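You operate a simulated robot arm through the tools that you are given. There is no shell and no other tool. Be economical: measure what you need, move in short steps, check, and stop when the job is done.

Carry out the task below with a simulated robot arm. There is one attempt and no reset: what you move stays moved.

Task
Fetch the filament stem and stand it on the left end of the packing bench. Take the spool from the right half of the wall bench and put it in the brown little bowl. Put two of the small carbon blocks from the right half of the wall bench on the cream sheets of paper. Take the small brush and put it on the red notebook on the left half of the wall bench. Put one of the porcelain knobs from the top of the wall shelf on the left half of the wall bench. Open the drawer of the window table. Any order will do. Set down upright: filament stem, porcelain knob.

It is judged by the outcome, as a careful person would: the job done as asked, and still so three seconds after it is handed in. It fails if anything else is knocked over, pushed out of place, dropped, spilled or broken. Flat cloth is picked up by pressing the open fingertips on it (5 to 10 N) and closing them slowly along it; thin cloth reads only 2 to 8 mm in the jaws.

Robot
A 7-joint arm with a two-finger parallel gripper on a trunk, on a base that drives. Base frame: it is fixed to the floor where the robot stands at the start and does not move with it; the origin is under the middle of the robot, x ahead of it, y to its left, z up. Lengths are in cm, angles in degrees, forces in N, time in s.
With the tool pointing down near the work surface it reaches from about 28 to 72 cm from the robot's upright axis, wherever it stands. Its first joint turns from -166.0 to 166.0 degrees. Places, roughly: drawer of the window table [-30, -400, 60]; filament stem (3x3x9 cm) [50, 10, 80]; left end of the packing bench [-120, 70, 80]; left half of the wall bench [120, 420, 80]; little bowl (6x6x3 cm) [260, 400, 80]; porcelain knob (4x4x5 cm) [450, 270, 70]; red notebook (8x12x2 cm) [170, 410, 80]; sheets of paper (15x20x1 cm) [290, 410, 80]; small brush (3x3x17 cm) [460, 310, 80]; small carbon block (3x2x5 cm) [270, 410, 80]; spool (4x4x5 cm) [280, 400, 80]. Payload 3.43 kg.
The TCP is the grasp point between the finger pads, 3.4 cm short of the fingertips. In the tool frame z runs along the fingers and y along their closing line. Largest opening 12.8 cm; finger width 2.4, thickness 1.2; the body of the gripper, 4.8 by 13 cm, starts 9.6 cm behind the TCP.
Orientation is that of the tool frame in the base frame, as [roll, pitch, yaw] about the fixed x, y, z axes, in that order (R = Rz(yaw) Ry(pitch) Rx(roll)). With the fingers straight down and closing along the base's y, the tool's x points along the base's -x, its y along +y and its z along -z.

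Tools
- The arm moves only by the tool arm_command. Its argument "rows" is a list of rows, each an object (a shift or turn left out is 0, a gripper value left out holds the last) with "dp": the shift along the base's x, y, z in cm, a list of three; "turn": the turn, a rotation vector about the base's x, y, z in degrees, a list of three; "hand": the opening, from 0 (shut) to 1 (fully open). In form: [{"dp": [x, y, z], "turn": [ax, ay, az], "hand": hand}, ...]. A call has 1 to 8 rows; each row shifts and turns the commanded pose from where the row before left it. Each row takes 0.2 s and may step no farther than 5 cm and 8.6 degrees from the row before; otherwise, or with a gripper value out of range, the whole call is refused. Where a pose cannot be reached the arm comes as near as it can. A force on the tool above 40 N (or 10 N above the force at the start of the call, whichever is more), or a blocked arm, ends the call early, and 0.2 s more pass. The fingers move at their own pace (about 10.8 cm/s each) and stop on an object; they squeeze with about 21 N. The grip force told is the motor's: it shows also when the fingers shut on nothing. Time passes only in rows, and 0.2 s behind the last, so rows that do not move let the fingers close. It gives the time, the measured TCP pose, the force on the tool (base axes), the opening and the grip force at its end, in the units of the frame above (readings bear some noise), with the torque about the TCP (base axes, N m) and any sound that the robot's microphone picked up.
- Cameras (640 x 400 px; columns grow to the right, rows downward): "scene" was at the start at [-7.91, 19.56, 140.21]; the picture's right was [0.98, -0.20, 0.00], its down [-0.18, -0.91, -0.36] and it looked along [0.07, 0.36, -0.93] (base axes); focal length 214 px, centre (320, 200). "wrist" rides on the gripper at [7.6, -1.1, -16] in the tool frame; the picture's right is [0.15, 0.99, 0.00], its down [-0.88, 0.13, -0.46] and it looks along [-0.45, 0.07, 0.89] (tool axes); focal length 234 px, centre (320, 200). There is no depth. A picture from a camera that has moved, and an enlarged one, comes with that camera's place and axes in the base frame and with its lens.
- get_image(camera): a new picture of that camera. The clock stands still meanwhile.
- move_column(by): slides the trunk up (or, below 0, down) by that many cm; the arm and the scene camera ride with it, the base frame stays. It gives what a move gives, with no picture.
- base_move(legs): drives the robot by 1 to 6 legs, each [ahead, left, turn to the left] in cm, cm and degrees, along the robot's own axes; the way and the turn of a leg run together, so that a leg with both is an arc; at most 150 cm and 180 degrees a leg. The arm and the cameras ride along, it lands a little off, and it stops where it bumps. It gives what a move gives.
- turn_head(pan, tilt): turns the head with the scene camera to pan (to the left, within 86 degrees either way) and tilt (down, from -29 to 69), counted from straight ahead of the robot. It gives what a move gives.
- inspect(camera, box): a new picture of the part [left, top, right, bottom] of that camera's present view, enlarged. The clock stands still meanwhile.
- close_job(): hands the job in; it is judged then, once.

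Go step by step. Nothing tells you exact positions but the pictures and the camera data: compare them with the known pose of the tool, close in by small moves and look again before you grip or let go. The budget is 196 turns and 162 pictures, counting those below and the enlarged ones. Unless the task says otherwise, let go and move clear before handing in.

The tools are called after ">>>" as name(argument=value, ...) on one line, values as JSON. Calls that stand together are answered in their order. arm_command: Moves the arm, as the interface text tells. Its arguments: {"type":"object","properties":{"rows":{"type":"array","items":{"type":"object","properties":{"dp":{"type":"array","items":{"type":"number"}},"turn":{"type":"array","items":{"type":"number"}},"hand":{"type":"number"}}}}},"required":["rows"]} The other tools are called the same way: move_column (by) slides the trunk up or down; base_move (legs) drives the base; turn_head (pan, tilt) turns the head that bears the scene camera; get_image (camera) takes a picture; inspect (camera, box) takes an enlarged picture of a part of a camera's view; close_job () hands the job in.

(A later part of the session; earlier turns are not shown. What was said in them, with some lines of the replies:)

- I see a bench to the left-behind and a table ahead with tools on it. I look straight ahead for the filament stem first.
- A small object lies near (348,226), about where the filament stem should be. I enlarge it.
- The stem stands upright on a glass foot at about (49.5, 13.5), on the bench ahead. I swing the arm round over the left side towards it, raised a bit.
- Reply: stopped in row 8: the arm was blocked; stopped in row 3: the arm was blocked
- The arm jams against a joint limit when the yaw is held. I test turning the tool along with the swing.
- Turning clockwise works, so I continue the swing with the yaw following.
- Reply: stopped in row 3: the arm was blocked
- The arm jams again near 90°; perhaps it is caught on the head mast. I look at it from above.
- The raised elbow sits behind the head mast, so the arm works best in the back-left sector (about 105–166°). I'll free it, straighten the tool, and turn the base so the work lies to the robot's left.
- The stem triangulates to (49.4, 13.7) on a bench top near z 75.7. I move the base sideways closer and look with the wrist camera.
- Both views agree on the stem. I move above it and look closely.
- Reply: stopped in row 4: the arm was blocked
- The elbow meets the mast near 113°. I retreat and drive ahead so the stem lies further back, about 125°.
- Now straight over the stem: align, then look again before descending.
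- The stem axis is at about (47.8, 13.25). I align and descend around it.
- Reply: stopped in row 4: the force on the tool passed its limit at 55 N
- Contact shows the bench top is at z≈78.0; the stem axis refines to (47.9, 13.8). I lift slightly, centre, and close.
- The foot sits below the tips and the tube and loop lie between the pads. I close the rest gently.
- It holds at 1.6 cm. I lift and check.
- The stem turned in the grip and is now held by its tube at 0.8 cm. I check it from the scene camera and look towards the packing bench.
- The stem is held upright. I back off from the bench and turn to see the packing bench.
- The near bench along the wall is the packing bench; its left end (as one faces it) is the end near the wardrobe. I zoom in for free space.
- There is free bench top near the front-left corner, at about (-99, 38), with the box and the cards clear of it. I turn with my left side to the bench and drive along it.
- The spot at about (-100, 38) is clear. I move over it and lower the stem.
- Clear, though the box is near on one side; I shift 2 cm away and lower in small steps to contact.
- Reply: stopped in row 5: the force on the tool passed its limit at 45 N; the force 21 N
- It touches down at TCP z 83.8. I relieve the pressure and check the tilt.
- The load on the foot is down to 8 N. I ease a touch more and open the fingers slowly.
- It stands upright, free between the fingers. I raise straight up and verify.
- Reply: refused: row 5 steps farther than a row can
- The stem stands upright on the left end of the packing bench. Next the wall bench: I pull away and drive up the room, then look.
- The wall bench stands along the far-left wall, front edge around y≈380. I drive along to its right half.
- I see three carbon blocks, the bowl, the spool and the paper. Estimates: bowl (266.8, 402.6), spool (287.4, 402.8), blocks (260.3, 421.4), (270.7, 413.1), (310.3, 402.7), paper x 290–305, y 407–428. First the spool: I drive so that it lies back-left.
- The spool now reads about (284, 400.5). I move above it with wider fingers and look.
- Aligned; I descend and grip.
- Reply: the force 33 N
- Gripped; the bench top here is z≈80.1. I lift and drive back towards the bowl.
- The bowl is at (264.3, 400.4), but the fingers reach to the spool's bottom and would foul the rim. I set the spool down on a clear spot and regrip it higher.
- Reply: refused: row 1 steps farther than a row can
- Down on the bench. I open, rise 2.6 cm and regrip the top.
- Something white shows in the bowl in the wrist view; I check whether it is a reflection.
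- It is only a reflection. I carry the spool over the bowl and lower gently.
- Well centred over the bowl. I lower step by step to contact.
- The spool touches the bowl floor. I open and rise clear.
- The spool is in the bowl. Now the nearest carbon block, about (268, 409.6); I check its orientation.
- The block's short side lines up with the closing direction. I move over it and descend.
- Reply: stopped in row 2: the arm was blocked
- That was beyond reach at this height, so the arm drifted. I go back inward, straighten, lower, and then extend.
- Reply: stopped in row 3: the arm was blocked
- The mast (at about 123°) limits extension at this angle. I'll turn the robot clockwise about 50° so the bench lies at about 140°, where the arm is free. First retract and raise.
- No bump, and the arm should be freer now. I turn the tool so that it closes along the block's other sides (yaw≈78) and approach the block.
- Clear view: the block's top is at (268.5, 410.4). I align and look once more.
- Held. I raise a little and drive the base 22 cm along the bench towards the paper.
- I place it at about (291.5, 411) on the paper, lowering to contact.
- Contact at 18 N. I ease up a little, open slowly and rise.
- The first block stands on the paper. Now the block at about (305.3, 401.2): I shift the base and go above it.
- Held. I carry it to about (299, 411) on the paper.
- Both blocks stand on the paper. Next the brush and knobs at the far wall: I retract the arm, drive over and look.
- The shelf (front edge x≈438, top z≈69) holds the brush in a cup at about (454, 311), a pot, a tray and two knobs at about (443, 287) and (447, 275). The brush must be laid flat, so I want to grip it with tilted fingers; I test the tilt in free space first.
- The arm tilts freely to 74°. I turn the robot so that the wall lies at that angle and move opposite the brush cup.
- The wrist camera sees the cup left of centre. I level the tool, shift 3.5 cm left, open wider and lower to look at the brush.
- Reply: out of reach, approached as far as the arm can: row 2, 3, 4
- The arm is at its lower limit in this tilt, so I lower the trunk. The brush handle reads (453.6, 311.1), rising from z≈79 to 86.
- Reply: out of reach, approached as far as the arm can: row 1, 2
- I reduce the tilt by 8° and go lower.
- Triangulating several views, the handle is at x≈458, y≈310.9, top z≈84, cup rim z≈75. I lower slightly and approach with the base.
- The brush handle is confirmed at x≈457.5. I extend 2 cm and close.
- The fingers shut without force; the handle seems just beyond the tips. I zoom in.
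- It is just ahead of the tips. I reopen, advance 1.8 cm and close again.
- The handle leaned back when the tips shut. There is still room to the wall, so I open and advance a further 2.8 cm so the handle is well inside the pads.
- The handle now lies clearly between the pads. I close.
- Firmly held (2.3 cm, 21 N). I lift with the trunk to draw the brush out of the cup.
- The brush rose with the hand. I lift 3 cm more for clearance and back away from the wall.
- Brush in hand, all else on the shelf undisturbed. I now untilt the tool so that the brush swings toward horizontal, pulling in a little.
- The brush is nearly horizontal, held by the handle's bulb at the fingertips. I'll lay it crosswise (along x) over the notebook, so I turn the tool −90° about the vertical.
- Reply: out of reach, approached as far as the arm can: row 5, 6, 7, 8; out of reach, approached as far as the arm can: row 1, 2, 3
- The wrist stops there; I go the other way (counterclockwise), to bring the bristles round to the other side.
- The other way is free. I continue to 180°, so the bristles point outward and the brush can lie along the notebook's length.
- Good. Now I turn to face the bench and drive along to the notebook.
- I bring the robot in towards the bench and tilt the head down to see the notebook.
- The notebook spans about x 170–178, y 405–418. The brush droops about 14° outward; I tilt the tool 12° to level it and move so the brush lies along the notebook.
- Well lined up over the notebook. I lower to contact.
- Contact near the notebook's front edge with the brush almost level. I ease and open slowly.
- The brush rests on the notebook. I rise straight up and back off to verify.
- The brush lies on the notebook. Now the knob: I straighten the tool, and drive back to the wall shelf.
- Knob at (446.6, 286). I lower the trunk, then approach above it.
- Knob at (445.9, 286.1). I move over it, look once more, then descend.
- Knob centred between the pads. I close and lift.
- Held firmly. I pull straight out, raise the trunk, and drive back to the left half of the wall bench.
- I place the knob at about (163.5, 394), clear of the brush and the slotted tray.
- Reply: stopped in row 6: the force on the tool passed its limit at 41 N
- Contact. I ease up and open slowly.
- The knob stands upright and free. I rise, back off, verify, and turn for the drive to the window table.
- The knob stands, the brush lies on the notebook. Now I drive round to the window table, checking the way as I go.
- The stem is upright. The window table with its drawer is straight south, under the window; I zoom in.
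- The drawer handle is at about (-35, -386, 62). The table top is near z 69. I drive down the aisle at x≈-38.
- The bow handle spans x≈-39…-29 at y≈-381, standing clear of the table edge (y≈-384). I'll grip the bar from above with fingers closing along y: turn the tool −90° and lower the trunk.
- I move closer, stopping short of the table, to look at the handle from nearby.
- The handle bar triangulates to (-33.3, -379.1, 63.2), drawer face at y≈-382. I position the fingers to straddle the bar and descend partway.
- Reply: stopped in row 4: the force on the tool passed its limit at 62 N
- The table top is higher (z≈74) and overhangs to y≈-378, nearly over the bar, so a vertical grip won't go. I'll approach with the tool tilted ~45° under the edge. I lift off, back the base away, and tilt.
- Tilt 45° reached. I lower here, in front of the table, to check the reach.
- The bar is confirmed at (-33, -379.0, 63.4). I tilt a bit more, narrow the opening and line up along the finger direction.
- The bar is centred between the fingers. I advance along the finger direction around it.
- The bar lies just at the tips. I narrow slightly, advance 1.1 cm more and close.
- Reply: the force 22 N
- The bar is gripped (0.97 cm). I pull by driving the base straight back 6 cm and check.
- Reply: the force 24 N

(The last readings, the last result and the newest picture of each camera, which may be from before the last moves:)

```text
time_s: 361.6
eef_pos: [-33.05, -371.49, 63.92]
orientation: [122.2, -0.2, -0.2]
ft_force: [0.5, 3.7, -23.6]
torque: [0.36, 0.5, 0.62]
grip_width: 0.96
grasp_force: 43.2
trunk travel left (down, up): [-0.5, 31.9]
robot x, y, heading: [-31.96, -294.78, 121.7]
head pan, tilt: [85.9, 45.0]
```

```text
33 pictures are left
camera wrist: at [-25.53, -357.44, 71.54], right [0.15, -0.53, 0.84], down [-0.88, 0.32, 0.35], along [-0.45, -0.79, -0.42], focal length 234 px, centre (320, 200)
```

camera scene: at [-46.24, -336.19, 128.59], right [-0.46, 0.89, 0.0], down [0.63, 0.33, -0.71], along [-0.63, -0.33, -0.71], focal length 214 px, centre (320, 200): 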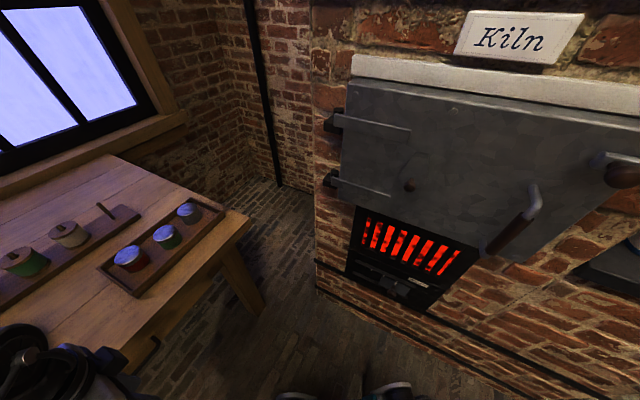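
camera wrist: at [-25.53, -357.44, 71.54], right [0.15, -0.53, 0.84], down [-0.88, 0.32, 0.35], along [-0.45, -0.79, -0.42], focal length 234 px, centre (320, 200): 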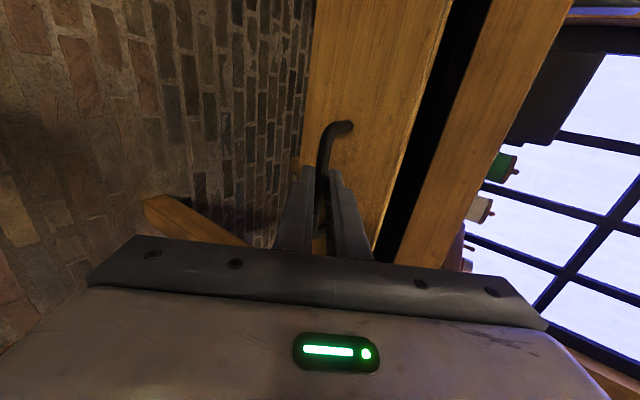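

The drawer follows. I ease the vertical load and pull further.

>>> arm_command(rows=[{"dp": [0, 0, -0.3]}])

>>> base_move(legs=[[5.97, -3.66, 0]])

>>> base_move(legs=[[5.97, -3.66, 0]])

>>> get_image(camera="wrist")

>>> get_image(camera="scene")

```text
time_s: 362.0
eef_pos: [-32.95, -371.51, 63.9]
orientation: [122.0, 0.1, 0.0]
ft_force: [0.2, 1.8, 3.7]
torque: [0.02, 0.51, 0.45]
grip_width: 0.98
grasp_force: 43.6
trunk travel left (down, up): [-0.5, 31.9]
robot x, y, heading: [-31.74, -295.14, 121.6]
head pan, tilt: [85.9, 45.0]
```

```text
time_s: 363.1
eef_pos: [-32.98, -364.54, 63.84]
orientation: [122.0, 0.0, 0.1]
ft_force: [0.4, 2.3, 10.4]
torque: [-0.19, 0.92, -0.17]
grip_width: 0.95
grasp_force: 43.4
trunk travel left (down, up): [-0.5, 31.9]
robot x, y, heading: [-32.01, -287.99, 121.8]
head pan, tilt: [85.9, 45.0]
```

```text
time_s: 364.1
eef_pos: [-32.94, -357.63, 63.98]
orientation: [122.0, 0.0, 0.1]
ft_force: [0.1, 1.7, 7.3]
torque: [-0.11, 0.93, -0.29]
grip_width: 0.96
grasp_force: 43.1
trunk travel left (down, up): [-0.5, 31.9]
robot x, y, heading: [-32.22, -281.14, 121.6]
head pan, tilt: [85.9, 45.0]
```

```text
32 pictures are left
camera wrist: at [-25.57, -343.53, 71.46], right [0.15, -0.52, 0.84], down [-0.88, 0.32, 0.35], along [-0.45, -0.79, -0.42], focal length 234 px, centre (320, 200)
```

wrist: 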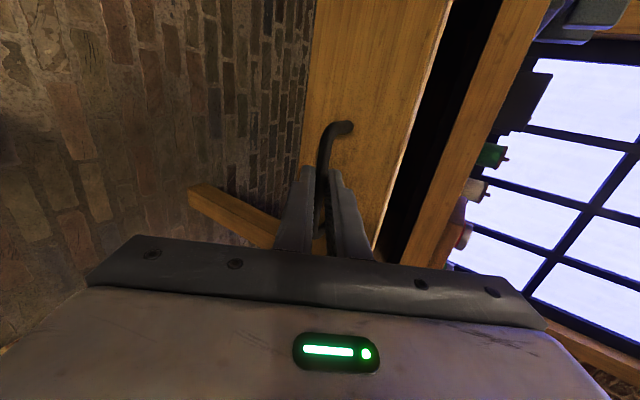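

```text
31 pictures are left
camera scene: at [-46.4, -299.83, 128.61], right [-0.47, 0.89, 0.0], down [0.63, 0.33, -0.71], along [-0.63, -0.33, -0.71], focal length 214 px, centre (320, 200)
```

scene: 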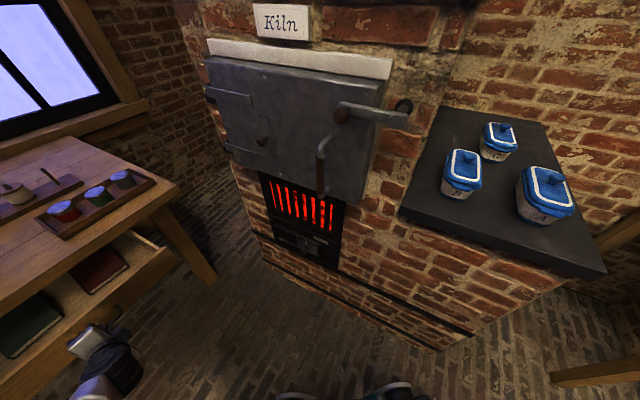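

The drawer is open about 20 cm. I pull a few more centimetres gently to be sure.

>>> base_move(legs=[[3.4, -2.1, 0]])

>>> inspect(camera="scene", box=[0, 140, 240, 400])

```text
time_s: 365.0
eef_pos: [-32.94, -353.66, 63.99]
orientation: [122.0, 0.0, 0.1]
ft_force: [0.8, 3.2, 4.7]
torque: [-0.03, 0.42, 0.46]
grip_width: 0.96
grasp_force: 43.6
trunk travel left (down, up): [-0.5, 31.9]
robot x, y, heading: [-32.19, -277.2, 121.6]
head pan, tilt: [85.9, 45.0]
```

```text
1.54 times, centred on (120, 270) of scene
camera zoom: at [-46.39, -295.85, 128.61], right [-0.46, 0.89, 0.0], down [0.63, 0.33, -0.71], along [-0.63, -0.33, -0.71], focal length 330 px, centre (628, 92)
```

zoom: 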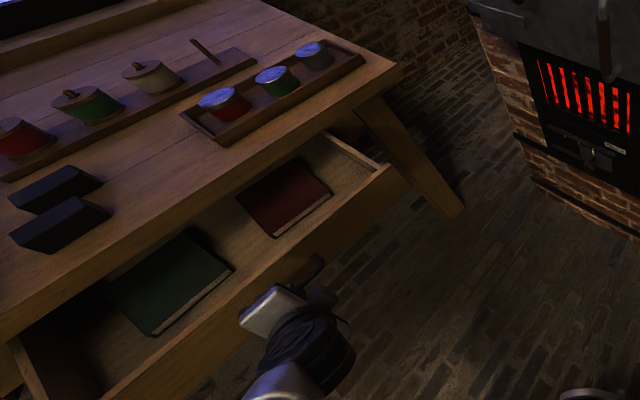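

The drawer is well open. I release and withdraw along the finger direction.

>>> arm_command(rows=[{"hand": 0.1}, {"hand": 0.2}, {"hand": 0.2}, {"dp": [0, 2.1, 1.3]}, {"dp": [0, 2.1, 1.3]}, {"dp": [0, 2.1, 1.3]}, {"dp": [0, 4, 1]}])

>>> base_move(legs=[[21, -12.9, 0]])

>>> get_image(camera="wrist")

```text
time_s: 366.6
eef_pos: [-33.21, -343.49, 68.72]
orientation: [122.0, 0.0, 0.1]
ft_force: [0.7, 0.5, 0.7]
torque: [0.02, 0.04, 0.0]
grip_width: 2.55
grasp_force: 0.0
trunk travel left (down, up): [-0.5, 31.9]
robot x, y, heading: [-31.88, -277.2, 121.8]
head pan, tilt: [85.9, 45.0]
```

```text
time_s: 368.5
eef_pos: [-33.48, -318.84, 68.76]
orientation: [122.0, 0.0, 0.0]
ft_force: [-0.1, -0.5, 1.1]
torque: [0.0, 0.0, 0.0]
grip_width: 2.57
grasp_force: 0.0
trunk travel left (down, up): [-0.5, 31.9]
robot x, y, heading: [-32.5, -252.64, 121.9]
head pan, tilt: [85.9, 45.0]
```

```text
29 pictures are left
camera wrist: at [-25.96, -304.72, 76.19], right [0.15, -0.52, 0.84], down [-0.88, 0.32, 0.35], along [-0.45, -0.79, -0.42], focal length 234 px, centre (320, 200)
```

wrist: 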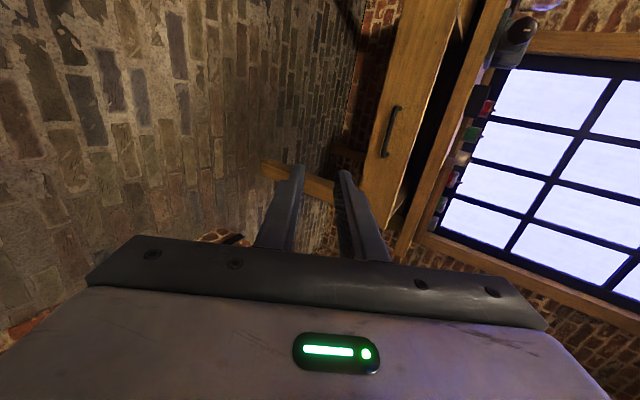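

The drawer stays open, the hand is clear, and every placement was seen to be in order after I let go. I hand in the job.

>>> close_job()

```text
The job is handed in.
```

All six tasks are done and handed in; I checked each one by camera after letting go.

- **Filament stem:** it stands upright on the left end of the packing bench.
- **Spool:** it is in the brown bowl.
- **Carbon blocks:** two of them stand on the cream paper.
- **Brush:** it lies on the red notebook.
- **Porcelain knob:** one stands upright on the left half of the wall bench.
- **Drawer:** the window table drawer is open about 24 cm.

While lining up for the drawer, one finger pressed on the window table top and stopped at 62 N. I saw nothing moved there afterwards.
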